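You operate a simulated robot arm through the tools that you are given. There is no shell and no other tool. Be economical: measure what you need, move in short steps, check, and stop when the job is done.

Carry out the task below with a simulated two-armed robot. There is one attempt and no reset: what you move stays moved.

## Task
On the top of the beige bench, fold the white cloth in half.

The check looks at the end state, three seconds after you hand in, the way a careful person would. Anything else that was tipped, shoved, dropped, spilled or broken makes it a failure. Flat cloth is picked up by pressing the open fingertips on it (5 to 10 N) and closing them slowly along it; thin cloth reads only 2 to 8 mm in the jaws.

## Robot
Two 7-joint arms with two-finger parallel grippers on one trunk, on a base that drives. Base frame: it is fixed to the floor where the robot stands at the start and does not move with it; the origin is under the middle of the robot, x ahead of it, y to its left, z up; the surface under the hand at the start is at about z = 800. Readings come in mm, degrees, newtons and seconds.
The left shoulder is at the start at [60, 143, 926], the right one opposite. With the tool pointing down near the work surface each hand reaches from about 320 to 740 mm from the robot's upright axis, wherever it stands, measured 20 degrees to its own side. Places, roughly: top of the beige bench [800, -300, 800]. Payload 1.57 kg a hand.
The tool frame of a hand sits at the grasp point between the pads (the TCP): z along the fingers, y along the line on which they close. The tips reach 30 mm beyond it. The gripper opens to 110 mm. The fingers are 24 mm wide and 12 mm thick; the gripper's body (48 by 112 mm) begins 78 mm behind the TCP.
Orientation is that of the tool frame in the base frame, as a unit quaternion [x, y, z, w]. With the fingers straight down and closing along the base's y, the tool's x points along the base's -x, its y along +y and its z along -z.

## Interface
- The arms move only by the tool apply_moves. It takes "left_motion", "right_motion" or both (then of equal length, played together; a hand with none holds still); each is a list of rows, each an object of numbers (a shift or turn left out is 0, a gripper value left out holds the last): "tx", "ty", "tz": the shift along the tool's x, y, z in mm; "ax", "ay", "az": the turn, a rotation vector about the tool's x, y, z in rad; "fingers": the opening, from 0 (shut) to 1 (fully open). In form: [{"tx": .., "ty": .., "tz": .., "ax": .., "ay": .., "az": .., "fingers": ..}, ...]. A call has 1 to 12 rows; each row is the pose to reach, as a shift and turn from the pose commanded when the call began, along the tool's axes at that moment. Each row takes 0.2 s and may step no farther than 50 mm and 8.6 degrees from the row before; otherwise, or with a gripper value out of range, the whole call is refused. A pose out of reach is approached as far as the arm can. The call stops where the force on the tool passes 40 N (or 10 N more than at its start, if that is more) or the arm is blocked; 0.2 s more then pass. Each finger travels about 45 mm/s and halts on what it meets, pressing with about 21 N; the grip force reading is that of the motor and also rises with nothing between the fingers. The clock runs only during rows and for 0.2 s after the last one: add rows that repeat a pose to give the fingers time. It gives the time, the measured TCP pose, the force on the tool (base axes), the opening and the grip force at its end, in the units of the frame above (readings bear some noise), with the torque about the TCP (base axes, N m) and any sound that the robot's microphone picked up.
- Cameras (640 x 400 px; columns grow to the right, rows downward): "scene" is now at [31.8, -21.4, 1527.6]; the picture's right is [-0.51, -0.86, 0.00], its down [-0.75, 0.45, -0.49] and it looks along [0.42, -0.25, -0.87] (base axes); focal length 263 px, centre (320, 200). "left" rides on the left gripper at [70, -16, -141] in its tool frame; the picture's right is [0.23, 0.97, 0.00], its down [-0.86, 0.20, -0.48] and it looks along [-0.47, 0.11, 0.88] (tool axes); focal length 222 px, centre (320, 200). "right" rides on the right gripper at [70, 16, -141] in its tool frame; the picture's right is [-0.23, 0.97, 0.00], its down [-0.86, -0.20, -0.48] and it looks along [-0.47, -0.11, 0.88] (tool axes); focal length 222 px, centre (320, 200). There is no depth. A picture from a camera that has moved, and an enlarged one, comes with that camera's place and axes in the base frame and with its lens. The place of the scene camera against the robot may be out by one fixed shift of up to 18 mm in any direction.
- get_image(camera): a new picture of that camera. The clock stands still meanwhile.
- move_column(by): slides the trunk up (or, below 0, down) by that many mm; the arms and the scene camera ride with it, the base frame stays. It gives what a move gives, with no picture.
- base_move(legs): drives the robot by 1 to 6 legs, each [ahead, left, turn to the left] in mm, mm and degrees, along the robot's own axes; the way and the turn of a leg run together, so that a leg with both is an arc; at most 1500 mm and 180 degrees a leg. The arms and the cameras ride along, it lands a little off, and it stops where it bumps. It gives what a move gives.
- head_to(pan, tilt): turns the head with the scene camera to pan (to the left, within 86 degrees either way) and tilt (down, from -29 to 69), counted from straight ahead of the robot. It gives what a move gives.
- close_up(camera, box): a new picture of the part [left, top, right, bottom] of that camera's present view, enlarged. The clock stands still meanwhile.
- job_done(): hands the job in; it is judged then, once.

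Work in short steps. Places have to be worked out from the pictures, the camera data and where the tool is seen: move nearer, look again, correct. Check each grasp and each placing, and mend what went wrong. You have 120 turns and 100 pictures in all, those below and enlarged ones among them. Open the grippers and draw the arms clear of the work before you hand the job in, unless the task says otherwise; then end with one line.

The tools are called as a command line: name --argument value ..., lists and objects as JSON in quotes. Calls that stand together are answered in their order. apply_moves: Moves the arms, as the interface text tells. Its arguments: {"type":"object","properties":{"left_motion":{"type":"array"},"right_motion":{"type":"array"}},"required":[]} The other tools are called the same way: move_column (by) slides the trunk up or down; base_move (legs) drives the base; head_to (pan, tilt) turns the head that bears the scene camera; get_image (camera) takes a picture; close_up (camera, box) takes an enlarged picture of a part of a camera's view; job_done () hands the job in.

At the start:

```text
clock: 0.0
left_position: [384.1, -65.9, 911.4]
left_tool_rot: [0.0, 1.0, 0.0, 0.001]
left_ft_force: [0.3, -0.6, -0.5]
left_moment: [0.07, 0.02, 0.01]
left_finger_gap: 110.1
left_gripper_force: 0.1
right_position: [324.1, -421.9, 941.4]
right_tool_rot: [0.0, 1.0, 0.0, 0.0]
right_ft_force: [0.7, 0.1, 0.1]
right_moment: [-0.02, -0.01, 0.01]
right_finger_gap: 110.0
right_gripper_force: 0.1
trunk travel left (down, up): [-525.0, 65.0]
robot x, y, heading: [-0.3, -1.6, -0.1]
head pan, tilt: [-30.9, 60.5]
```

scene: 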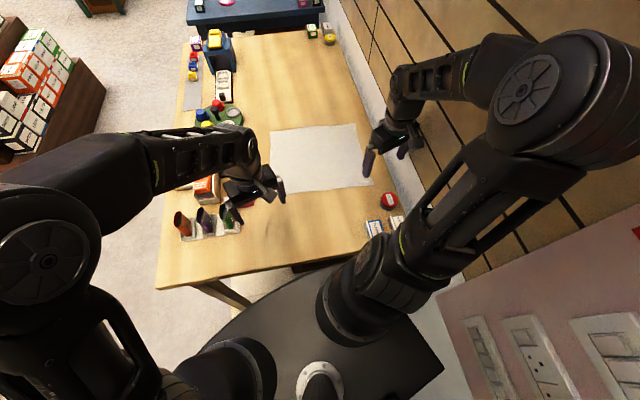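
right: 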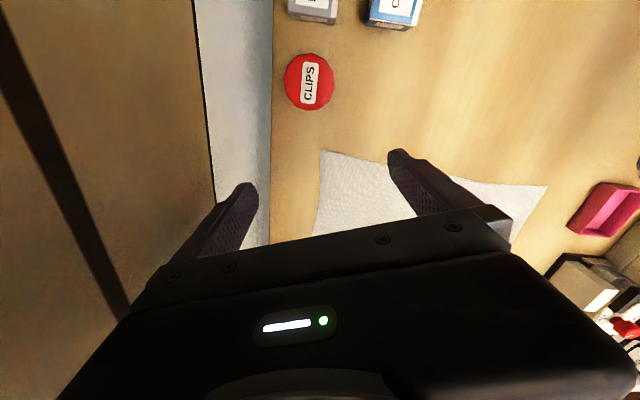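
left: 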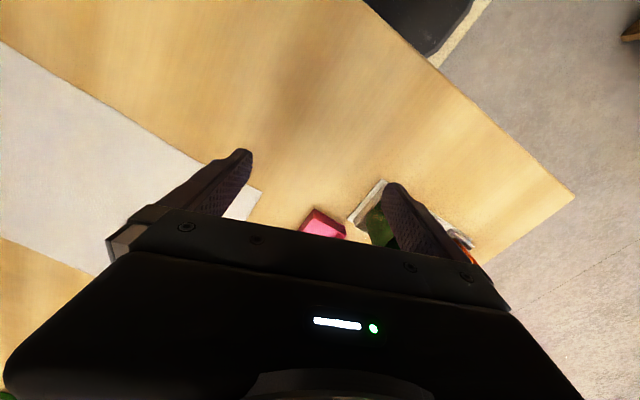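

The cloth looks like a ~280 x 320 mm rectangle between the hands. I'll take a closer look at it before moving.

close_up --camera "scene" --box '[160, 80, 440, 255]'

```text
2.29 times, centred on (300, 168) of scene
camera zoom: at [31.8, -21.4, 1527.6], right [-0.51, -0.86, 0.0], down [-0.75, 0.45, -0.49], along [0.42, -0.25, -0.87], focal length 602 px, centre (366, 274)
```

zoom: 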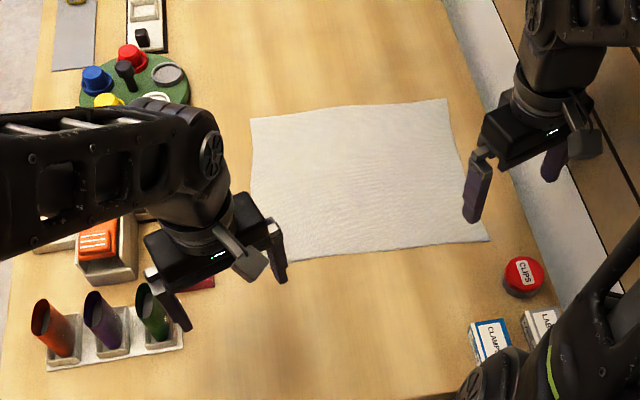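

The cloth is about 323 mm (roughly along y) by 283 mm, turned about -22°, as is the bench. I plan to turn the robot to face it and fold the near edge onto the far edge with both hands. First I'll draw the hands inward and up so the turn clears the wall.

apply_moves --left_motion '[{"tz": -30, "ty": 20}, {"tz": -60, "ty": 55}, {"tz": -80, "ty": 95}, {"tz": -80, "ty": 125}, {"tz": -80, "ty": 125}]' --right_motion '[{"tz": -30, "ty": 25}, {"tz": -50, "ty": 70, "tx": -20}, {"tz": -50, "ty": 115, "tx": -40}, {"tz": -50, "ty": 160, "tx": -60}, {"tz": -50, "ty": 200, "tx": -70}]'

base_move --legs '[[0, 0, -22]]'

```text
refused: row 2 steps farther than a row can; nothing moved
```

```text
clock: 1.0
left_position: [378.7, -96.4, 912.2]
left_tool_rot: [0.042, 0.999, -0.002, 0.001]
left_ft_force: [-0.3, -0.2, 0.3]
left_moment: [0.02, -0.05, -0.01]
left_finger_gap: 109.9
left_gripper_force: 0.1
right_position: [302.0, -433.7, 943.2]
right_tool_rot: [0.023, 1.0, 0.005, 0.008]
right_ft_force: [6.1, 17.4, 1.5]
right_moment: [-1.72, 0.54, 0.06]
right_finger_gap: 94.1
right_gripper_force: 0.0
trunk travel left (down, up): [-525.0, 65.0]
robot x, y, heading: [0.7, -0.4, -5.1]
head pan, tilt: [-30.9, 60.5]
stopped in leg 1: the force on the tool passed its limit at 99 N (the readings are from after the stop); the commanded pose is now the measured one
```

The arm move was refused, so the turn pressed the right hand against the wall; I should not have sent those two together. I'll bring the right hand away from the wall in smaller steps now.

apply_moves --left_motion '[{"tz": -20, "ty": 10}, {"tz": -40, "ty": 40}, {"tz": -60, "ty": 75}, {"tz": -80, "ty": 105}, {"tz": -80, "ty": 125}, {"tz": -80, "ty": 125}]' --right_motion '[{"ty": 25}, {"tz": -15, "ty": 65}, {"tz": -30, "ty": 105, "tx": -10}, {"tz": -40, "ty": 145, "tx": -30}, {"tz": -50, "ty": 180, "tx": -55}, {"tz": -50, "ty": 200, "tx": -75}]'

get_image --camera "scene"

```text
clock: 2.4
left_position: [389.3, 25.1, 991.6]
left_tool_rot: [0.042, 0.999, -0.001, 0.001]
left_ft_force: [0.1, -1.0, 0.6]
left_moment: [-0.01, 0.0, 0.0]
left_finger_gap: 109.7
left_gripper_force: 0.1
right_position: [384.4, -241.4, 993.9]
right_tool_rot: [0.026, 1.0, 0.005, 0.008]
right_ft_force: [0.1, -1.3, -0.3]
right_moment: [0.0, 0.01, -0.03]
right_finger_gap: 109.6
right_gripper_force: 0.1
trunk travel left (down, up): [-525.0, 65.0]
robot x, y, heading: [0.6, 2.5, -4.8]
head pan, tilt: [-30.9, 60.5]
```

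```text
95 pictures are left
camera scene: at [30.2, -23.1, 1527.6], right [-0.58, -0.81, 0.0], down [-0.71, 0.51, -0.49], along [0.4, -0.29, -0.87], focal length 263 px, centre (320, 200)
```

scene: 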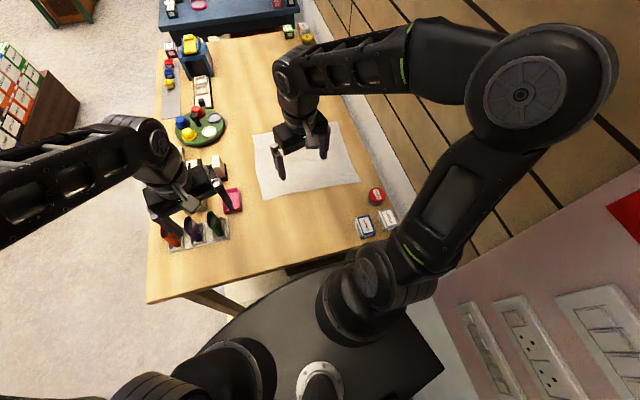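

The wall contact is cleared and nothing on the bench has moved. I'll turn a bit more in a small step, watching the right elbow against the wall.

base_move --legs '[[0, 0, -7]]'

head_to --pan -80 --tilt 40

get_image --camera "scene"

```text
clock: 3.4
left_position: [390.2, -21.9, 992.7]
left_tool_rot: [0.104, 0.995, -0.001, 0.0]
left_ft_force: [0.9, -0.7, -0.1]
left_moment: [-0.04, -0.02, 0.01]
left_finger_gap: 109.9
left_gripper_force: 0.0
right_position: [352.9, -286.2, 993.3]
right_tool_rot: [0.086, 0.996, 0.005, 0.007]
right_ft_force: [0.5, 0.4, 0.0]
right_moment: [-0.01, -0.01, 0.0]
right_finger_gap: 110.1
right_gripper_force: 0.0
trunk travel left (down, up): [-525.0, 65.0]
robot x, y, heading: [1.4, 2.9, -11.5]
head pan, tilt: [-30.9, 60.5]
```

```text
clock: 4.5
left_position: [390.3, -21.8, 991.0]
left_tool_rot: [0.103, 0.995, -0.001, 0.0]
left_ft_force: [0.2, 0.8, 0.4]
left_moment: [-0.04, 0.0, -0.03]
left_finger_gap: 110.1
left_gripper_force: 0.1
right_position: [351.4, -285.8, 993.1]
right_tool_rot: [0.087, 0.996, 0.004, 0.007]
right_ft_force: [0.0, -0.8, 0.5]
right_moment: [0.0, 0.0, 0.04]
right_finger_gap: 109.9
right_gripper_force: 0.0
trunk travel left (down, up): [-525.0, 65.0]
robot x, y, heading: [3.1, -0.0, -11.7]
head pan, tilt: [-80.0, 40.0]
```

```text
94 pictures are left
camera scene: at [-24.2, -65.5, 1554.7], right [-1.0, 0.03, 0.0], down [0.02, 0.64, -0.77], along [-0.02, -0.77, -0.64], focal length 263 px, centre (320, 200)
```

scene: 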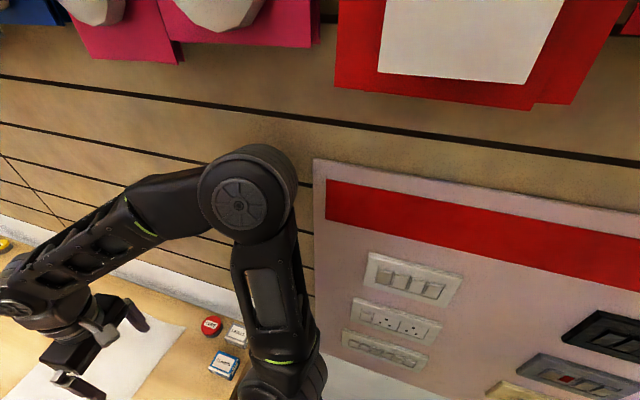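

The elbow looks close to the wall, so I'll turn no further. Driving ahead moves it slightly away from the wall; I'll go 60 mm and look down at the bench.

base_move --legs '[[60, 0, 0]]'

head_to --pan -20 --tilt 60

get_image --camera "scene"

```text
clock: 5.5
left_position: [450.7, -34.3, 991.9]
left_tool_rot: [0.102, 0.995, 0.0, 0.0]
left_ft_force: [0.4, 0.4, 0.2]
left_moment: [0.02, 0.02, -0.01]
left_finger_gap: 110.0
left_gripper_force: 0.0
right_position: [411.0, -298.3, 994.0]
right_tool_rot: [0.087, 0.996, 0.004, 0.007]
right_ft_force: [1.3, -0.4, 0.1]
right_moment: [0.01, 0.05, 0.0]
right_finger_gap: 110.3
right_gripper_force: 0.1
trunk travel left (down, up): [-525.0, 65.0]
robot x, y, heading: [60.7, -11.9, -11.8]
head pan, tilt: [-80.0, 40.0]
```

```text
clock: 6.8
left_position: [449.4, -34.9, 992.5]
left_tool_rot: [0.103, 0.995, -0.001, 0.0]
left_ft_force: [0.3, -0.5, -0.3]
left_moment: [0.0, 0.01, 0.01]
left_finger_gap: 110.3
left_gripper_force: 0.1
right_position: [410.3, -298.9, 993.9]
right_tool_rot: [0.087, 0.996, 0.003, 0.009]
right_ft_force: [0.5, -0.2, -0.6]
right_moment: [0.05, -0.04, 0.06]
right_finger_gap: 110.0
right_gripper_force: 0.1
trunk travel left (down, up): [-525.0, 65.0]
robot x, y, heading: [59.6, -12.7, -11.8]
head pan, tilt: [-20.0, 60.0]
```

```text
93 pictures are left
camera scene: at [92.5, -28.2, 1528.3], right [-0.53, -0.85, 0.0], down [-0.74, 0.46, -0.5], along [0.42, -0.26, -0.87], focal length 263 px, centre (320, 200)
```

scene: 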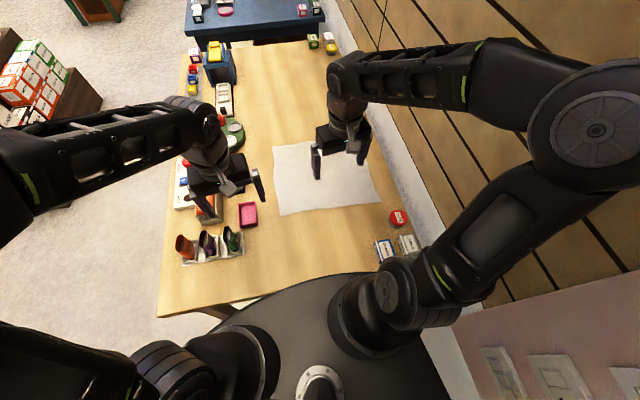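

The cloth corners now read near-left D ≈ (467,-115) and near-right C ≈ (331,-408). I'll bring both hands over these corners at about z 900, aligned with the cloth edge and fingers part closed, then look with the hand cameras.

apply_moves --left_motion '[{"tx": -8, "ty": -20, "tz": 15, "az": 0.04, "fingers": 0.4}, {"tx": -15, "ty": -40, "tz": 35, "az": 0.08}, {"tx": -22, "ty": -60, "tz": 55, "az": 0.12}, {"tx": -30, "ty": -80, "tz": 75, "az": 0.15}, {"tx": -37, "ty": -98, "tz": 92, "az": 0.18}, {"tx": -37, "ty": -98, "tz": 92, "az": 0.18}]' --right_motion '[{"tx": 9, "ty": -20, "tz": 15, "az": 0.04, "fingers": 0.4}, {"tx": 18, "ty": -40, "tz": 35, "az": 0.08}, {"tx": 27, "ty": -60, "tz": 55, "az": 0.12}, {"tx": 36, "ty": -80, "tz": 75, "az": 0.16}, {"tx": 46, "ty": -101, "tz": 94, "az": 0.21}, {"tx": 46, "ty": -101, "tz": 94, "az": 0.21}]'

get_image --camera "left"

get_image --camera "right"

close_up --camera "scene" --box '[200, 100, 480, 275]'

```text
clock: 8.2
left_position: [464.3, -137.8, 900.0]
left_tool_rot: [0.192, 0.981, -0.001, 0.001]
left_ft_force: [0.0, 0.4, 0.0]
left_moment: [-0.01, 0.01, 0.0]
left_finger_gap: 44.0
left_gripper_force: 0.0
right_position: [348.6, -388.4, 898.9]
right_tool_rot: [0.191, 0.982, 0.005, 0.007]
right_ft_force: [-0.4, -0.3, -0.1]
right_moment: [-0.01, 0.03, 0.0]
right_finger_gap: 43.8
right_gripper_force: 0.1
trunk travel left (down, up): [-525.0, 65.0]
robot x, y, heading: [66.0, -9.8, -11.8]
head pan, tilt: [-20.0, 60.0]
```

```text
92 pictures are left
camera left: at [393.1, -125.8, 1041.2], right [0.16, 0.99, 0.0], down [0.87, -0.14, 0.48], along [0.47, -0.08, -0.88], focal length 222 px, centre (320, 200)
```

left: 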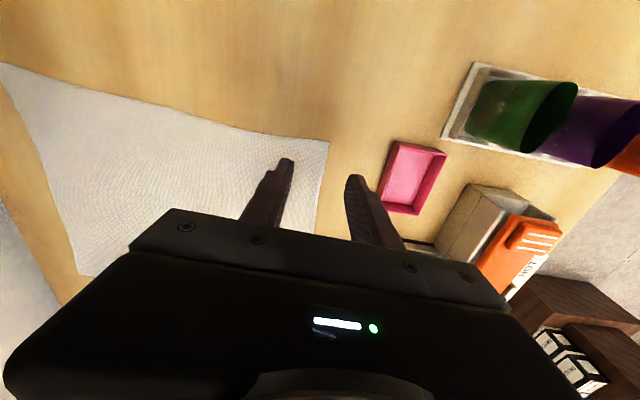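

```text
91 pictures are left
camera right: at [289.4, -348.1, 1040.8], right [0.58, 0.82, 0.01], down [0.71, -0.51, 0.49], along [0.41, -0.27, -0.87], focal length 222 px, centre (320, 200)
```

right: 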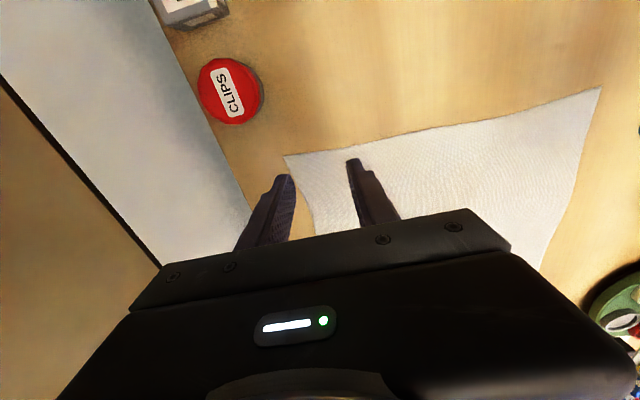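

```text
2.29 times, centred on (340, 188) of scene
camera zoom: at [92.4, -27.7, 1528.3], right [-0.53, -0.85, 0.0], down [-0.74, 0.46, -0.5], along [0.42, -0.26, -0.87], focal length 602 px, centre (274, 229)
```

zoom: 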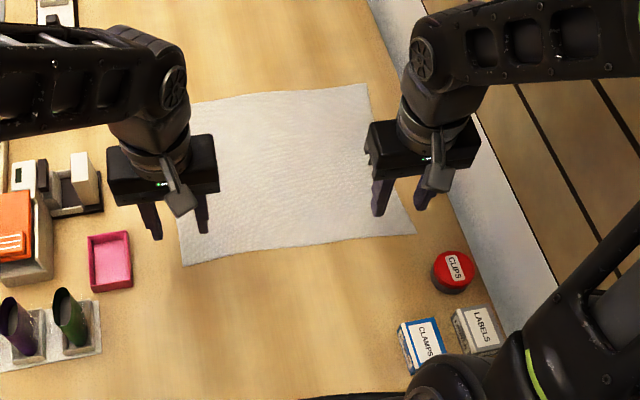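

From the hand cameras: D ≈ (453,-127), C ≈ (333,-421), and with the scene camera shift taken out A ≈ (718,-230), B ≈ (591,-527). I'll centre each hand 32 mm in from its corner and lower to just above the cloth.

apply_moves --left_motion '[{"tx": 4, "ty": -13, "tz": 0, "fingers": 0.32}, {"tx": 7.6, "ty": -26.3, "tz": 15}, {"tx": 7.6, "ty": -26.3, "tz": 40}, {"tx": 7.6, "ty": -26.3, "tz": 62}, {"tx": 7.6, "ty": -26.3, "tz": 62}]' --right_motion '[{"tx": -2, "ty": -2, "tz": 0, "fingers": 0.32}, {"tx": -5, "ty": -4, "tz": 15}, {"tx": -5, "ty": -4, "tz": 40}, {"tx": -5, "ty": -4, "tz": 61}, {"tx": -5, "ty": -4, "tz": 61}]'

close_up --camera "left" --box '[160, 60, 480, 260]'

close_up --camera "right" --box '[160, 60, 480, 260]'

```text
clock: 9.4
left_position: [448.6, -161.0, 837.8]
left_tool_rot: [0.192, 0.981, -0.001, 0.001]
left_ft_force: [0.0, 0.5, -0.2]
left_moment: [-0.01, 0.03, -0.04]
left_finger_gap: 35.2
left_gripper_force: 0.1
right_position: [353.5, -393.3, 837.8]
right_tool_rot: [0.19, 0.982, 0.004, 0.008]
right_ft_force: [0.5, -0.2, 0.1]
right_moment: [0.04, -0.01, 0.03]
right_finger_gap: 35.1
right_gripper_force: 0.0
trunk travel left (down, up): [-525.0, 65.0]
robot x, y, heading: [57.4, -11.9, -11.7]
head pan, tilt: [-20.0, 60.0]
```

```text
2.00 times, centred on (320, 160) of left
camera zoom: at [376.5, -147.4, 979.2], right [0.16, 0.99, 0.0], down [0.87, -0.14, 0.48], along [0.47, -0.08, -0.88], focal length 444 px, centre (320, 280)
```

zoom: 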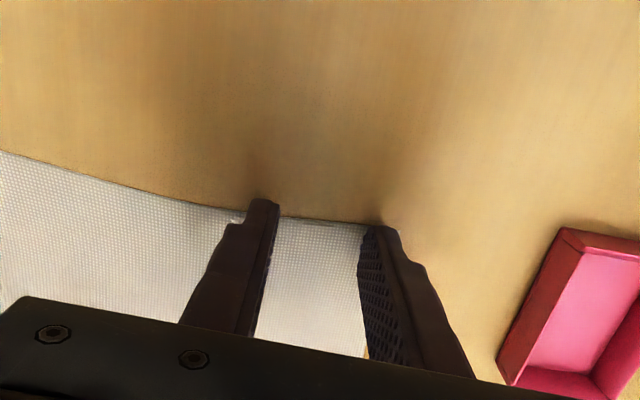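

```text
2.00 times, centred on (320, 160) of right
camera zoom: at [293.0, -353.1, 979.0], right [0.58, 0.82, 0.01], down [0.71, -0.51, 0.49], along [0.41, -0.27, -0.87], focal length 444 px, centre (320, 280)
```

zoom: 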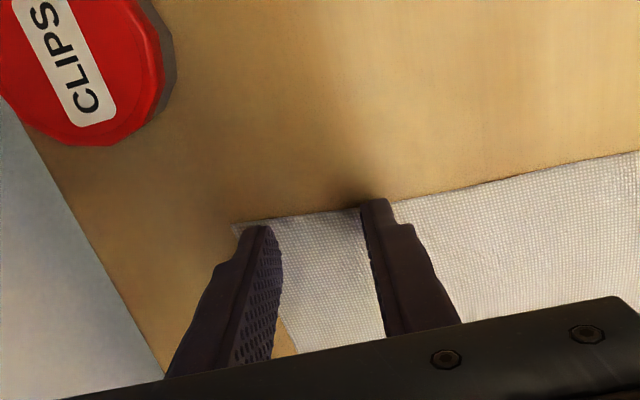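

The outer left finger sits right at the cloth's edge, so I'll shift left 10 mm inward and right 5 mm inward (plus slightly deeper), then come down to near contact.

apply_moves --left_motion '[{"tx": -2, "ty": -10}, {"tx": -2, "ty": -10, "tz": 4}, {"tx": -2, "ty": -10, "tz": 7}, {"tx": -2, "ty": -10, "tz": 7}]' --right_motion '[{"tx": -4, "ty": 5}, {"tx": -4, "ty": 5, "tz": 4}, {"tx": -4, "ty": 5, "tz": 7}, {"tx": -4, "ty": 5, "tz": 7}]'

```text
clock: 10.4
left_position: [446.7, -168.4, 832.9]
left_tool_rot: [0.192, 0.981, -0.002, 0.0]
left_ft_force: [0.2, 0.5, 1.2]
left_moment: [0.04, -0.05, -0.02]
left_finger_gap: 35.1
left_gripper_force: 0.0
right_position: [358.9, -391.2, 830.8]
right_tool_rot: [0.191, 0.982, 0.005, 0.008]
right_ft_force: [-1.1, 0.7, 11.7]
right_moment: [-0.23, 0.23, 0.01]
right_finger_gap: 35.2
right_gripper_force: 0.0
trunk travel left (down, up): [-525.0, 65.0]
robot x, y, heading: [61.7, -13.4, -11.7]
head pan, tilt: [-20.0, 60.0]
```

Right presses at 11.7 N (a touch high), left is just touching at 1.2 N. I'll ease right up 0.5 mm and left down 1.2 mm.

apply_moves --left_motion '[{"tz": 0.7}, {"tz": 1.2}, {"tz": 1.2}]' --right_motion '[{"tz": -0.3}, {"tz": -0.5}, {"tz": -0.5}]'

```text
clock: 11.2
left_position: [447.1, -168.4, 831.6]
left_tool_rot: [0.192, 0.981, -0.001, 0.002]
left_ft_force: [-1.4, 3.2, 17.1]
left_moment: [0.32, -0.15, 0.06]
left_finger_gap: 35.5
left_gripper_force: 0.2
right_position: [357.7, -390.8, 831.5]
right_tool_rot: [0.191, 0.982, 0.004, 0.008]
right_ft_force: [1.2, -0.4, 4.7]
right_moment: [-0.08, 0.05, 0.04]
right_finger_gap: 34.8
right_gripper_force: 0.1
trunk travel left (down, up): [-525.0, 65.0]
robot x, y, heading: [58.0, -16.6, -11.8]
head pan, tilt: [-20.0, 60.0]
```

Stiffness is about 13 N/mm; I'll ease left up 0.6 mm, right down 0.2 mm, and close both slowly.

apply_moves --left_motion '[{"tz": -0.6, "fingers": 0.32}, {"tz": -0.6, "fingers": 0.28}, {"tz": -0.6, "fingers": 0.24}, {"tz": -0.6, "fingers": 0.2}, {"tz": -0.6, "fingers": 0.16}, {"tz": -0.6, "fingers": 0.12}, {"tz": -0.6, "fingers": 0.09}, {"tz": -0.6, "fingers": 0.06}, {"tz": -0.6, "fingers": 0.03}, {"tz": -0.6, "fingers": 0}, {"tz": -0.6, "fingers": 0}, {"tz": -0.6, "fingers": 0}]' --right_motion '[{"tz": 0.2, "fingers": 0.32}, {"tz": 0.2, "fingers": 0.28}, {"tz": 0.2, "fingers": 0.24}, {"tz": 0.2, "fingers": 0.2}, {"tz": 0.2, "fingers": 0.16}, {"tz": 0.2, "fingers": 0.12}, {"tz": 0.2, "fingers": 0.09}, {"tz": 0.2, "fingers": 0.06}, {"tz": 0.2, "fingers": 0.03}, {"tz": 0.2, "fingers": 0}, {"tz": 0.2, "fingers": 0}, {"tz": 0.2, "fingers": 0}]'

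close_up --camera "left" --box '[160, 60, 480, 260]'

close_up --camera "right" --box '[160, 60, 480, 260]'

```text
clock: 13.8
left_position: [445.8, -168.4, 831.6]
left_tool_rot: [0.192, 0.981, -0.001, 0.002]
left_ft_force: [1.1, 1.1, 14.2]
left_moment: [0.01, -0.08, -0.01]
left_finger_gap: 0.0
left_gripper_force: 20.8
right_position: [356.9, -391.0, 831.4]
right_tool_rot: [0.191, 0.981, 0.004, 0.008]
right_ft_force: [-1.1, -1.2, 8.0]
right_moment: [-0.11, 0.09, 0.02]
right_finger_gap: 0.0
right_gripper_force: 20.9
trunk travel left (down, up): [-525.0, 65.0]
robot x, y, heading: [58.0, -11.5, -11.7]
head pan, tilt: [-20.0, 60.0]
```

```text
2.00 times, centred on (320, 160) of left
camera zoom: at [374.4, -156.6, 972.2], right [0.16, 0.99, 0.0], down [0.87, -0.14, 0.48], along [0.47, -0.08, -0.88], focal length 444 px, centre (320, 280)
```

zoom: 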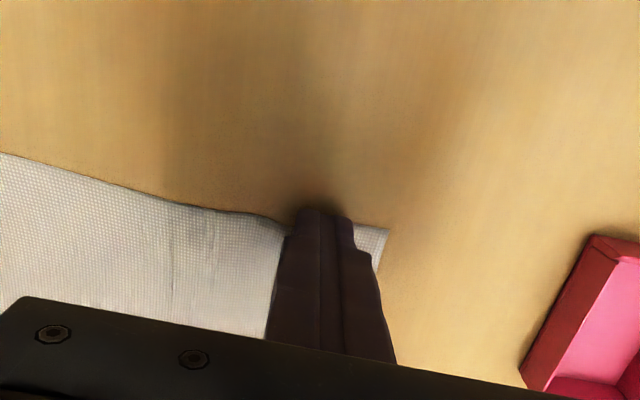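

```text
2.00 times, centred on (320, 160) of right
camera zoom: at [297.9, -350.5, 973.0], right [0.58, 0.82, 0.01], down [0.71, -0.51, 0.49], along [0.41, -0.27, -0.87], focal length 444 px, centre (320, 280)
```

zoom: 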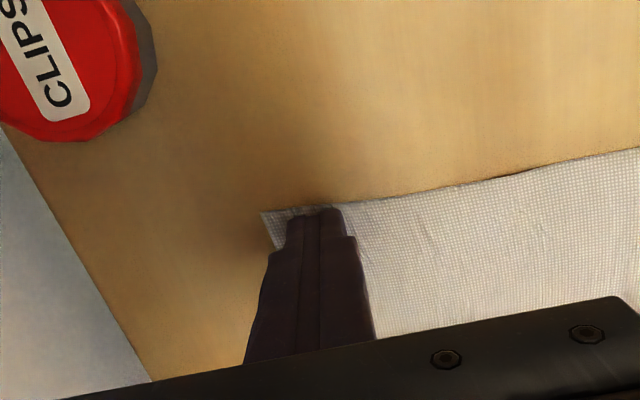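

Both jaws read 0.0, so likely nothing was picked up. I'll lift slightly to confirm.

apply_moves --left_motion '[{"tz": -10}, {"tz": -25}, {"tz": -25}]' --right_motion '[{"tz": -10}, {"tz": -25}, {"tz": -25}]'

close_up --camera "left" --box '[160, 60, 480, 260]'

close_up --camera "right" --box '[160, 60, 480, 260]'

```text
clock: 14.6
left_position: [446.0, -168.4, 855.3]
left_tool_rot: [0.191, 0.982, -0.001, 0.001]
left_ft_force: [-0.6, -0.1, -0.9]
left_moment: [0.03, 0.0, -0.03]
left_finger_gap: 0.0
left_gripper_force: 21.3
right_position: [358.5, -391.8, 856.6]
right_tool_rot: [0.191, 0.981, 0.005, 0.007]
right_ft_force: [-0.4, 0.5, -1.1]
right_moment: [-0.03, 0.01, -0.03]
right_finger_gap: 0.0
right_gripper_force: 21.0
trunk travel left (down, up): [-525.0, 65.0]
robot x, y, heading: [56.5, -13.1, -12.0]
head pan, tilt: [-20.0, 60.0]
```

```text
2.00 times, centred on (320, 160) of left
camera zoom: at [374.8, -156.7, 996.7], right [0.16, 0.99, 0.0], down [0.87, -0.14, 0.48], along [0.47, -0.08, -0.88], focal length 444 px, centre (320, 280)
```

zoom: 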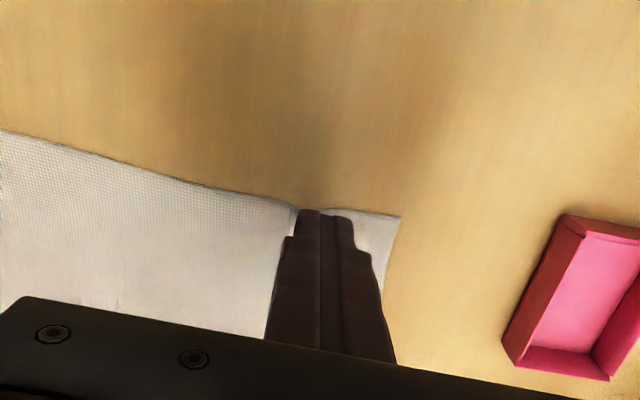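

```text
2.00 times, centred on (320, 160) of right
camera zoom: at [298.4, -351.1, 997.4], right [0.58, 0.82, 0.01], down [0.71, -0.51, 0.49], along [0.41, -0.27, -0.87], focal length 444 px, centre (320, 280)
```

zoom: 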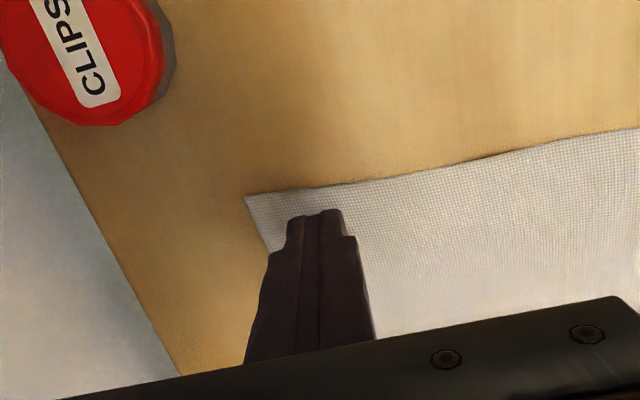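

Left may have caught a bit (the edge peaks at its fingertips); right clearly not. I'll raise left further and look from the scene camera.

apply_moves --left_motion '[{"tz": -15}, {"tz": -30}, {"tz": -30}]'

close_up --camera "scene" --box '[240, 110, 440, 235]'

```text
clock: 15.4
left_position: [446.4, -168.8, 885.7]
left_tool_rot: [0.191, 0.982, -0.001, 0.001]
left_ft_force: [0.4, 0.9, -0.1]
left_moment: [-0.02, 0.05, -0.03]
left_finger_gap: 0.0
left_gripper_force: 21.6
right_position: [357.9, -392.3, 855.6]
right_tool_rot: [0.191, 0.982, 0.005, 0.007]
right_ft_force: [0.1, -0.1, -0.8]
right_moment: [0.02, -0.04, -0.01]
right_finger_gap: 0.0
right_gripper_force: 20.8
trunk travel left (down, up): [-525.0, 65.0]
robot x, y, heading: [60.3, -13.9, -11.5]
head pan, tilt: [-20.0, 60.0]
```

```text
3.20 times, centred on (340, 172) of scene
camera zoom: at [92.6, -28.2, 1528.3], right [-0.53, -0.85, 0.0], down [-0.74, 0.46, -0.5], along [0.42, -0.26, -0.87], focal length 842 px, centre (256, 288)
```

zoom: 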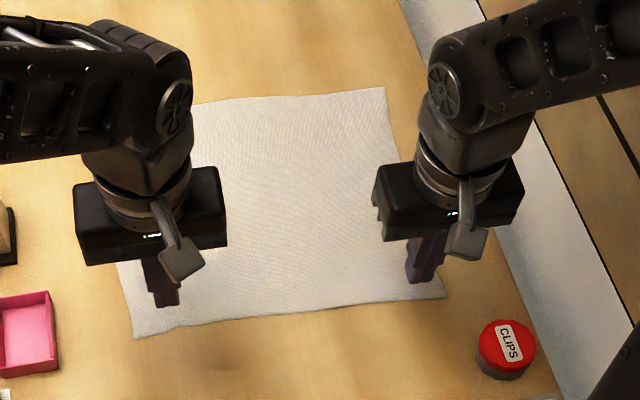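

Nothing was caught; the contact moments show only the outer fingers were bearing. I'll reopen, level the hands (right tilted ~1°), set slightly further in on the cloth, and come down just above contact.

apply_moves --left_motion '[{"fingers": 0.32, "tx": -6}, {"tz": 15, "tx": -6, "ax": -0.004}, {"tz": 30, "tx": -6, "ax": -0.004}, {"tz": 45, "tx": -6, "ax": -0.004}, {"tz": 52, "tx": -6, "ax": -0.004}, {"tz": 52, "tx": -6, "ax": -0.004}]' --right_motion '[{"fingers": 0.32, "tx": -2, "ty": 4, "ax": 0.013, "ay": 0.014}, {"tz": 5, "tx": -2, "ty": 4, "ax": 0.013, "ay": 0.014}, {"tz": 10, "tx": -2, "ty": 4, "ax": 0.013, "ay": 0.014}, {"tz": 17, "tx": -2, "ty": 4, "ax": 0.013, "ay": 0.014}, {"tz": 22, "tx": -2, "ty": 4, "ax": 0.013, "ay": 0.014}, {"tz": 22, "tx": -2, "ty": 4, "ax": 0.013, "ay": 0.014}]'

```text
clock: 16.8
left_position: [452.6, -170.6, 832.7]
left_tool_rot: [0.191, 0.982, 0.002, 0.001]
left_ft_force: [-0.2, 0.3, -0.1]
left_moment: [-0.03, 0.01, -0.03]
left_finger_gap: 35.1
left_gripper_force: 0.1
right_position: [362.0, -388.3, 833.0]
right_tool_rot: [0.191, 0.982, 0.0, -0.001]
right_ft_force: [-0.7, 0.5, -0.1]
right_moment: [-0.02, -0.01, -0.01]
right_finger_gap: 35.3
right_gripper_force: 0.0
trunk travel left (down, up): [-525.0, 65.0]
robot x, y, heading: [56.5, -13.6, -11.5]
head pan, tilt: [-20.0, 60.0]
```

Hands are level now, just above the cloth. Lowering 1.7 mm to find the pressure.

apply_moves --left_motion '[{"tz": 1}, {"tz": 1.7}, {"tz": 1.7}]' --right_motion '[{"tz": 1}, {"tz": 1.7}, {"tz": 1.7}]'

```text
clock: 17.6
left_position: [452.1, -171.3, 831.8]
left_tool_rot: [0.191, 0.982, 0.002, 0.001]
left_ft_force: [0.3, -0.5, -0.4]
left_moment: [0.01, -0.01, 0.03]
left_finger_gap: 35.2
left_gripper_force: 0.1
right_position: [363.4, -387.5, 831.1]
right_tool_rot: [0.192, 0.981, 0.001, 0.0]
right_ft_force: [0.3, 0.4, 0.0]
right_moment: [0.0, -0.03, 0.03]
right_finger_gap: 35.2
right_gripper_force: 0.1
trunk travel left (down, up): [-525.0, 65.0]
robot x, y, heading: [58.2, -13.4, -11.9]
head pan, tilt: [-20.0, 60.0]
```

No contact yet; another 0.8 mm.

apply_moves --left_motion '[{"tz": 0.4}, {"tz": 0.7}, {"tz": 0.7}]' --right_motion '[{"tz": 0.4}, {"tz": 0.8}, {"tz": 0.8}]'

```text
clock: 18.4
left_position: [452.4, -172.8, 831.7]
left_tool_rot: [0.191, 0.982, 0.001, 0.001]
left_ft_force: [-1.1, -0.1, -0.4]
left_moment: [-0.02, 0.03, 0.0]
left_finger_gap: 35.1
left_gripper_force: 0.1
right_position: [361.6, -388.4, 831.5]
right_tool_rot: [0.191, 0.982, 0.0, -0.001]
right_ft_force: [-0.3, 0.4, -0.5]
right_moment: [0.0, -0.02, -0.02]
right_finger_gap: 35.5
right_gripper_force: 0.0
trunk travel left (down, up): [-525.0, 65.0]
robot x, y, heading: [60.8, -13.4, -12.0]
head pan, tilt: [-20.0, 60.0]
```

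Still no force; another 0.8 mm.

apply_moves --left_motion '[{"tz": 0.4}, {"tz": 0.8}, {"tz": 0.8}]' --right_motion '[{"tz": 0.4}, {"tz": 0.8}, {"tz": 0.8}]'

```text
clock: 19.2
left_position: [452.2, -172.4, 831.4]
left_tool_rot: [0.192, 0.981, 0.002, 0.001]
left_ft_force: [-0.2, -0.4, -0.4]
left_moment: [0.01, -0.02, -0.01]
left_finger_gap: 35.2
left_gripper_force: 0.1
right_position: [361.9, -389.3, 831.5]
right_tool_rot: [0.192, 0.981, 0.0, -0.001]
right_ft_force: [0.6, 0.4, -1.0]
right_moment: [0.0, -0.02, 0.0]
right_finger_gap: 35.3
right_gripper_force: 0.0
trunk travel left (down, up): [-525.0, 65.0]
robot x, y, heading: [61.7, -15.1, -11.8]
head pan, tilt: [-20.0, 60.0]
```

Readings scatter by ~0.5–1 mm; still no contact. Another 1 mm.

apply_moves --left_motion '[{"tz": 0.5}, {"tz": 1}, {"tz": 1}]' --right_motion '[{"tz": 0.5}, {"tz": 1}, {"tz": 1}]'

```text
clock: 20.0
left_position: [451.9, -172.3, 830.8]
left_tool_rot: [0.191, 0.982, -0.001, 0.002]
left_ft_force: [-0.6, -2.4, 17.1]
left_moment: [-0.07, 0.05, 0.0]
left_finger_gap: 35.2
left_gripper_force: 0.0
right_position: [362.2, -388.0, 831.4]
right_tool_rot: [0.191, 0.982, -0.001, 0.0]
right_ft_force: [0.6, 1.1, 15.2]
right_moment: [0.15, -0.02, 0.0]
right_finger_gap: 35.2
right_gripper_force: 0.0
trunk travel left (down, up): [-525.0, 65.0]
robot x, y, heading: [61.4, -9.4, -12.2]
head pan, tilt: [-20.0, 60.0]
```

Contact now, well balanced, ~16 N each. I'll ease up 0.5 mm and close slowly part way, checking.

apply_moves --left_motion '[{"tz": -0.5, "fingers": 0.32}, {"tz": -0.5, "fingers": 0.32}, {"tz": -0.5, "fingers": 0.3}, {"tz": -0.5, "fingers": 0.28}, {"tz": -0.5, "fingers": 0.26}, {"tz": -0.5, "fingers": 0.24}, {"tz": -0.5, "fingers": 0.22}, {"tz": -0.5, "fingers": 0.2}]' --right_motion '[{"tz": -0.5, "fingers": 0.32}, {"tz": -0.5, "fingers": 0.32}, {"tz": -0.5, "fingers": 0.3}, {"tz": -0.5, "fingers": 0.28}, {"tz": -0.5, "fingers": 0.26}, {"tz": -0.5, "fingers": 0.24}, {"tz": -0.5, "fingers": 0.22}, {"tz": -0.5, "fingers": 0.2}]'

close_up --camera "left" --box '[160, 60, 480, 260]'

close_up --camera "right" --box '[160, 60, 480, 260]'

```text
clock: 21.8
left_position: [450.6, -171.9, 830.8]
left_tool_rot: [0.191, 0.982, 0.0, 0.003]
left_ft_force: [-1.6, -3.7, 27.2]
left_moment: [-0.14, 0.09, 0.01]
left_finger_gap: 21.8
left_gripper_force: 0.0
right_position: [361.9, -387.9, 831.5]
right_tool_rot: [0.19, 0.982, -0.001, 0.001]
right_ft_force: [2.2, 2.9, 13.7]
right_moment: [0.09, -0.05, 0.02]
right_finger_gap: 23.2
right_gripper_force: 0.5
trunk travel left (down, up): [-525.0, 65.0]
robot x, y, heading: [58.6, -12.8, -11.8]
head pan, tilt: [-20.0, 60.0]
```

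```text
2.00 times, centred on (320, 160) of left
camera zoom: at [378.8, -159.4, 972.0], right [0.16, 0.99, 0.0], down [0.86, -0.14, 0.48], along [0.48, -0.07, -0.88], focal length 444 px, centre (320, 280)
```

zoom: 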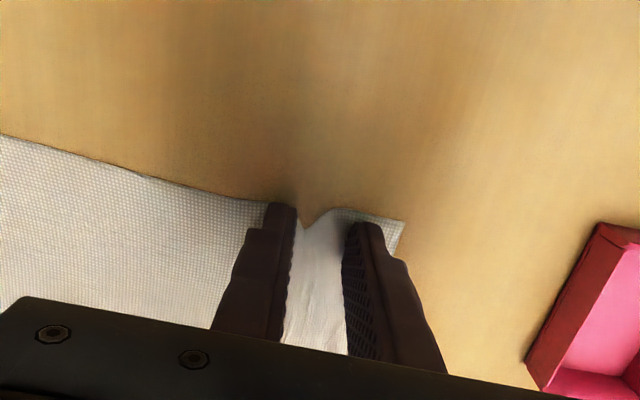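

```text
2.00 times, centred on (320, 160) of right
camera zoom: at [303.2, -346.0, 973.5], right [0.58, 0.82, 0.0], down [0.72, -0.51, 0.48], along [0.39, -0.28, -0.88], focal length 444 px, centre (320, 280)
```

zoom: 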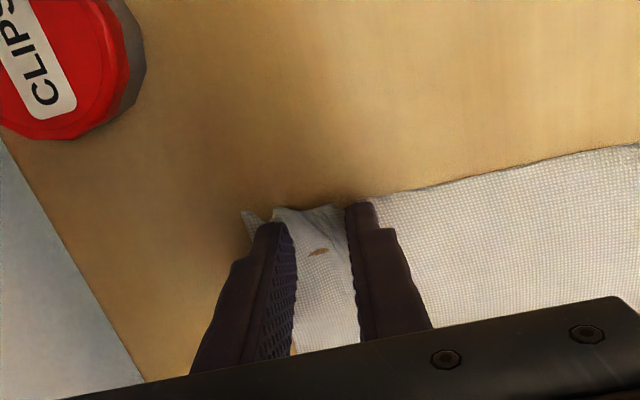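

Cloth is now buckling up between the fingers of both hands. I'll ease left by 1 mm (27 N) and continue closing slowly.

apply_moves --left_motion '[{"tz": -0.5, "fingers": 0.19}, {"tz": -0.8, "fingers": 0.17}, {"tz": -0.8, "fingers": 0.15}, {"tz": -0.8, "fingers": 0.13}, {"tz": -0.8, "fingers": 0.11}, {"tz": -0.8, "fingers": 0.09}, {"tz": -0.8, "fingers": 0.07}, {"tz": -0.8, "fingers": 0.05}, {"tz": -0.8, "fingers": 0.03}, {"tz": -0.8, "fingers": 0}, {"tz": -0.8, "fingers": 0}, {"tz": -0.8, "fingers": 0}]' --right_motion '[{"tz": 0, "fingers": 0.19}, {"tz": 0, "fingers": 0.17}, {"tz": 0, "fingers": 0.15}, {"tz": 0, "fingers": 0.13}, {"tz": 0, "fingers": 0.11}, {"tz": 0, "fingers": 0.09}, {"tz": 0, "fingers": 0.07}, {"tz": 0, "fingers": 0.05}, {"tz": 0, "fingers": 0.03}, {"tz": 0, "fingers": 0}, {"tz": 0, "fingers": 0}, {"tz": 0, "fingers": 0}]'

close_up --camera "left" --box '[160, 60, 480, 260]'

close_up --camera "right" --box '[160, 60, 480, 260]'

```text
clock: 24.4
left_position: [451.7, -171.2, 831.7]
left_tool_rot: [0.191, 0.982, 0.002, 0.002]
left_ft_force: [0.6, 0.4, 9.4]
left_moment: [0.05, -0.01, -0.02]
left_finger_gap: 0.1
left_gripper_force: 21.1
right_position: [361.8, -388.1, 830.9]
right_tool_rot: [0.191, 0.982, 0.0, 0.0]
right_ft_force: [0.4, -0.1, 22.9]
right_moment: [0.05, 0.01, 0.02]
right_finger_gap: 2.0
right_gripper_force: 21.1
trunk travel left (down, up): [-525.0, 65.0]
robot x, y, heading: [58.7, -12.5, -11.8]
head pan, tilt: [-20.0, 60.0]
```

```text
2.00 times, centred on (320, 160) of left
camera zoom: at [379.4, -158.8, 972.2], right [0.16, 0.99, 0.0], down [0.87, -0.14, 0.48], along [0.48, -0.07, -0.88], focal length 444 px, centre (320, 280)
```

zoom: 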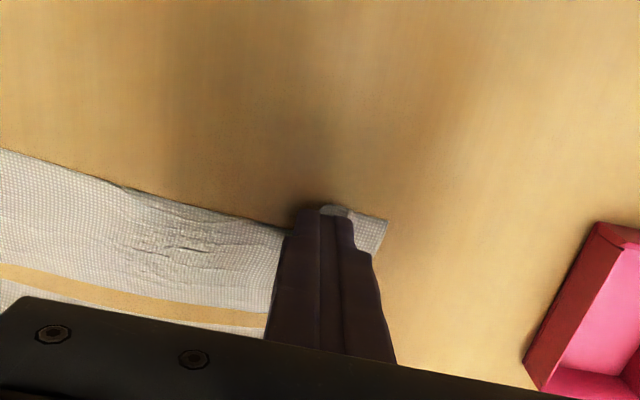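

```text
2.00 times, centred on (320, 160) of right
camera zoom: at [303.8, -346.0, 973.5], right [0.58, 0.82, 0.0], down [0.72, -0.5, 0.48], along [0.39, -0.28, -0.88], focal length 444 px, centre (320, 280)
```

zoom: 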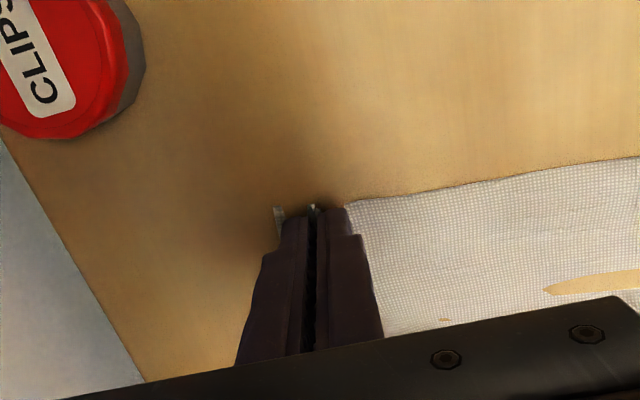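

Right has a grip (2.0 mm); left slid out when I eased off (0.1 mm). I'll lift left a little, reopen, shift 6 mm inward, and press again with a bit more force.

apply_moves --left_motion '[{"tz": -8}, {"tz": -8, "fingers": 0.34}, {"tz": -8, "ty": -6}, {"tz": -8, "ty": -6}, {"tz": -3, "ty": -6}, {"tz": 0, "ty": -6}, {"tz": 0, "ty": -6}]'

close_up --camera "left" --box '[160, 60, 480, 260]'

```text
clock: 26.0
left_position: [449.6, -176.9, 831.0]
left_tool_rot: [0.192, 0.981, 0.0, 0.001]
left_ft_force: [0.6, -0.6, 1.9]
left_moment: [-0.02, 0.0, 0.02]
left_finger_gap: 37.2
left_gripper_force: 0.1
right_position: [360.9, -387.9, 830.7]
right_tool_rot: [0.191, 0.982, 0.0, -0.001]
right_ft_force: [-0.7, -1.3, 28.7]
right_moment: [-0.03, 0.03, 0.0]
right_finger_gap: 2.2
right_gripper_force: 20.7
trunk travel left (down, up): [-525.0, 65.0]
robot x, y, heading: [56.9, -12.0, -11.8]
head pan, tilt: [-20.0, 60.0]
```

```text
2.00 times, centred on (320, 160) of left
camera zoom: at [376.8, -164.8, 972.3], right [0.16, 0.99, 0.0], down [0.87, -0.14, 0.48], along [0.48, -0.07, -0.88], focal length 444 px, centre (320, 280)
```

zoom: 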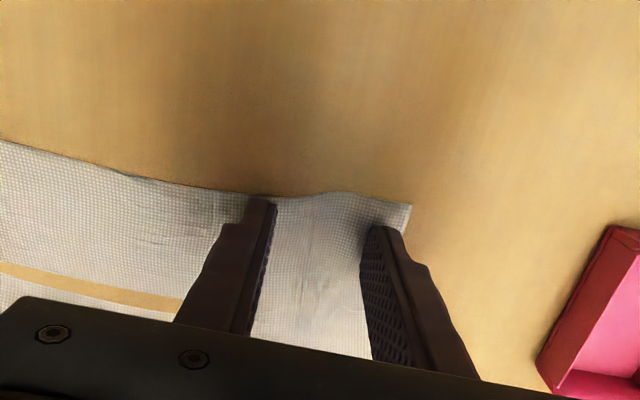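

Left is well placed with residual buckle between the fingers. Pressing 1.2 mm more and closing slowly, monitoring force mid-way.

apply_moves --left_motion '[{"tz": 0.7}, {"tz": 1.2}, {"tz": 1.2, "fingers": 0.32}, {"tz": 1.2, "fingers": 0.3}, {"tz": 1.2, "fingers": 0.28}, {"tz": 1.2, "fingers": 0.26}, {"tz": 1.2, "fingers": 0.24}, {"tz": 1.2, "fingers": 0.22}, {"tz": 1.2, "fingers": 0.2}]'

```text
clock: 28.0
left_position: [448.7, -176.7, 831.5]
left_tool_rot: [0.192, 0.981, 0.0, 0.003]
left_ft_force: [-0.9, -2.7, 32.7]
left_moment: [-0.2, 0.18, 0.0]
left_finger_gap: 22.6
left_gripper_force: 0.3
right_position: [360.2, -387.7, 831.5]
right_tool_rot: [0.191, 0.982, -0.001, -0.001]
right_ft_force: [3.0, 0.9, 14.9]
right_moment: [0.04, -0.11, 0.03]
right_finger_gap: 2.3
right_gripper_force: 20.8
trunk travel left (down, up): [-525.0, 65.0]
robot x, y, heading: [60.0, -11.8, -11.9]
head pan, tilt: [-20.0, 60.0]
```

Force on left is 32 N; I'll ease by just 0.4 mm and finish closing.

apply_moves --left_motion '[{"tz": -0.3, "fingers": 0.19}, {"tz": -0.4, "fingers": 0.17}, {"tz": -0.4, "fingers": 0.15}, {"tz": -0.4, "fingers": 0.13}, {"tz": -0.4, "fingers": 0.11}, {"tz": -0.4, "fingers": 0.09}, {"tz": -0.4, "fingers": 0.07}, {"tz": -0.4, "fingers": 0.05}, {"tz": -0.4, "fingers": 0.03}, {"tz": -0.4, "fingers": 0}, {"tz": -0.4, "fingers": 0}]'

close_up --camera "left" --box '[160, 60, 480, 260]'

```text
clock: 30.4
left_position: [448.1, -176.1, 830.4]
left_tool_rot: [0.191, 0.982, 0.001, 0.002]
left_ft_force: [-1.0, -1.5, 37.2]
left_moment: [-0.04, 0.19, -0.07]
left_finger_gap: 1.8
left_gripper_force: 21.4
right_position: [360.7, -387.8, 830.4]
right_tool_rot: [0.191, 0.982, -0.001, 0.001]
right_ft_force: [3.9, 4.2, 11.3]
right_moment: [0.17, -0.1, 0.04]
right_finger_gap: 1.7
right_gripper_force: 20.9
trunk travel left (down, up): [-525.0, 65.0]
robot x, y, heading: [59.0, -9.9, -11.6]
head pan, tilt: [-20.0, 60.0]
```

```text
2.00 times, centred on (320, 160) of left
camera zoom: at [376.6, -164.2, 972.0], right [0.16, 0.99, 0.0], down [0.86, -0.14, 0.48], along [0.48, -0.07, -0.88], focal length 444 px, centre (320, 280)
```

zoom: 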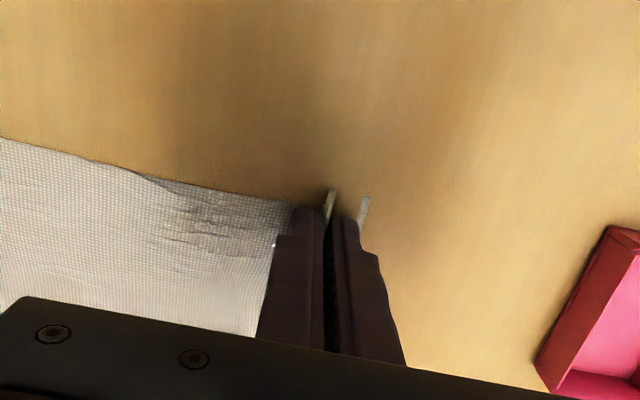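

Both jaws now hold cloth (~2 mm). I'll lift both together 40 mm to check the grip.

apply_moves --left_motion '[{"tz": -5}, {"tz": -12}, {"tz": -20}, {"tz": -30}, {"tz": -40}, {"tz": -40}]' --right_motion '[{"tz": -5}, {"tz": -12}, {"tz": -20}, {"tz": -30}, {"tz": -40}, {"tz": -40}]'

close_up --camera "scene" --box '[220, 100, 440, 237]'

```text
clock: 31.8
left_position: [449.3, -176.6, 869.5]
left_tool_rot: [0.192, 0.981, 0.001, 0.002]
left_ft_force: [-1.5, -2.2, 0.1]
left_moment: [-0.1, 0.02, -0.01]
left_finger_gap: 2.4
left_gripper_force: 21.1
right_position: [362.2, -386.9, 871.2]
right_tool_rot: [0.19, 0.982, -0.001, -0.001]
right_ft_force: [0.8, 3.2, 0.8]
right_moment: [0.08, -0.04, 0.01]
right_finger_gap: 1.9
right_gripper_force: 21.2
trunk travel left (down, up): [-525.0, 65.0]
robot x, y, heading: [65.2, -11.7, -11.6]
head pan, tilt: [-20.0, 60.0]
```

```text
2.91 times, centred on (330, 168) of scene
camera zoom: at [92.7, -28.3, 1528.2], right [-0.53, -0.85, 0.0], down [-0.74, 0.46, -0.5], along [0.42, -0.26, -0.87], focal length 766 px, centre (291, 292)
```

zoom: 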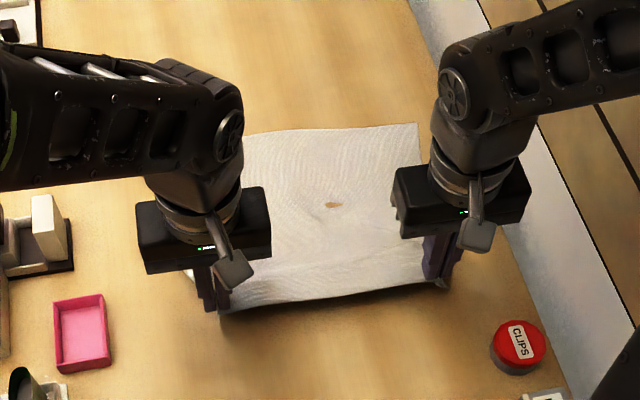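

The near edge hangs from both hands. The far target is near the arms' reach limit, so I'll do the first 70 mm of the fold by driving along the cloth's fold direction (keeping constant distance to the wall).

base_move --legs '[[69, -12, 0]]'

get_image --camera "scene"

```text
clock: 32.8
left_position: [514.8, -203.0, 868.6]
left_tool_rot: [0.191, 0.981, 0.002, 0.0]
left_ft_force: [-0.2, -2.3, -1.2]
left_moment: [-0.05, 0.02, 0.02]
left_finger_gap: 2.2
left_gripper_force: 21.3
right_position: [427.3, -413.6, 867.2]
right_tool_rot: [0.191, 0.982, 0.001, -0.001]
right_ft_force: [0.9, 1.8, -0.1]
right_moment: [0.08, 0.01, 0.03]
right_finger_gap: 1.9
right_gripper_force: 21.0
trunk travel left (down, up): [-525.0, 65.0]
robot x, y, heading: [125.1, -40.3, -11.6]
head pan, tilt: [-20.0, 60.0]
```

```text
75 pictures are left
camera scene: at [158.9, -54.8, 1528.2], right [-0.53, -0.85, 0.0], down [-0.74, 0.46, -0.5], along [0.42, -0.26, -0.87], focal length 263 px, centre (320, 200)
```

scene: 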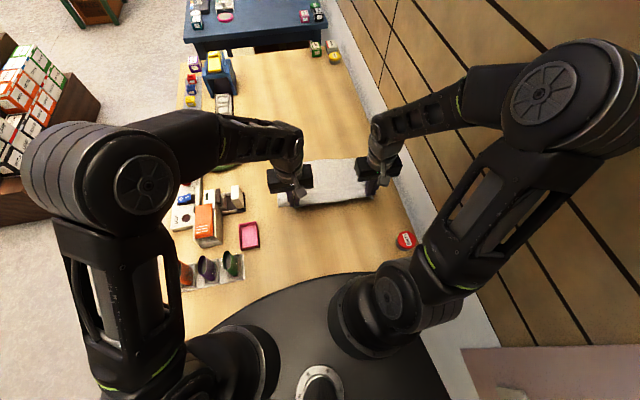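

Good: cloth follows. But the dark disc of the robot now overlaps the bench in view near the CLAMPS/LABELS boxes; I need to check I have not touched these.

head_to --pan -60 --tilt 66

get_image --camera "scene"

get_image --camera "right"

```text
clock: 33.9
left_position: [514.5, -203.7, 870.4]
left_tool_rot: [0.191, 0.982, 0.002, 0.001]
left_ft_force: [-0.8, -2.2, -0.2]
left_moment: [-0.07, -0.01, -0.01]
left_finger_gap: 2.1
left_gripper_force: 20.7
right_position: [426.7, -414.9, 869.5]
right_tool_rot: [0.19, 0.982, -0.001, -0.001]
right_ft_force: [0.3, 1.4, -0.2]
right_moment: [0.06, -0.01, 0.0]
right_finger_gap: 1.8
right_gripper_force: 21.1
trunk travel left (down, up): [-525.0, 65.0]
robot x, y, heading: [124.3, -35.4, -11.9]
head pan, tilt: [-60.0, 66.0]
```

```text
74 pictures are left
camera scene: at [119.0, -75.4, 1521.7], right [-0.95, -0.31, 0.0], down [-0.29, 0.87, -0.41], along [0.13, -0.39, -0.91], focal length 263 px, centre (320, 200)
```

scene: 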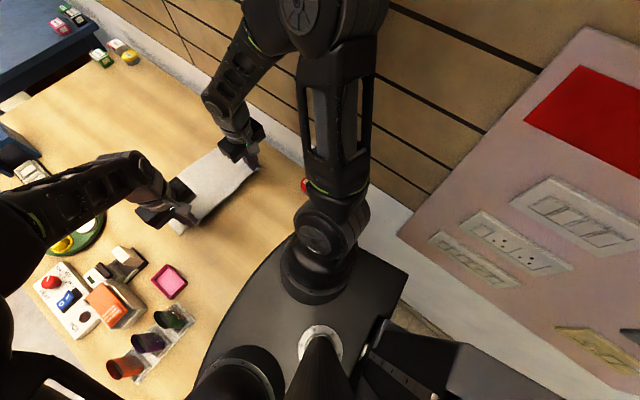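

```text
73 pictures are left
camera right: at [369.0, -372.1, 1012.6], right [0.58, 0.82, 0.0], down [0.72, -0.51, 0.48], along [0.39, -0.28, -0.88], focal length 222 px, centre (320, 200)
```

right: 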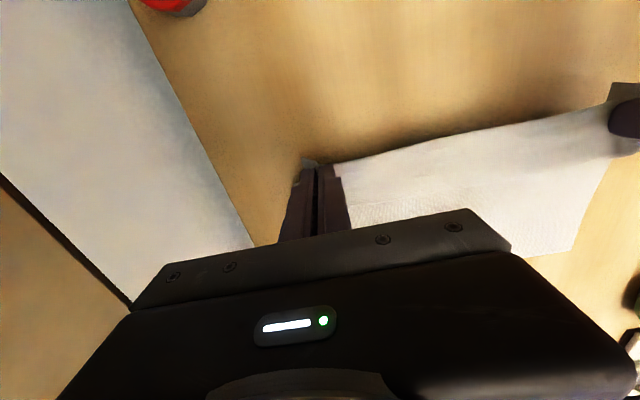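

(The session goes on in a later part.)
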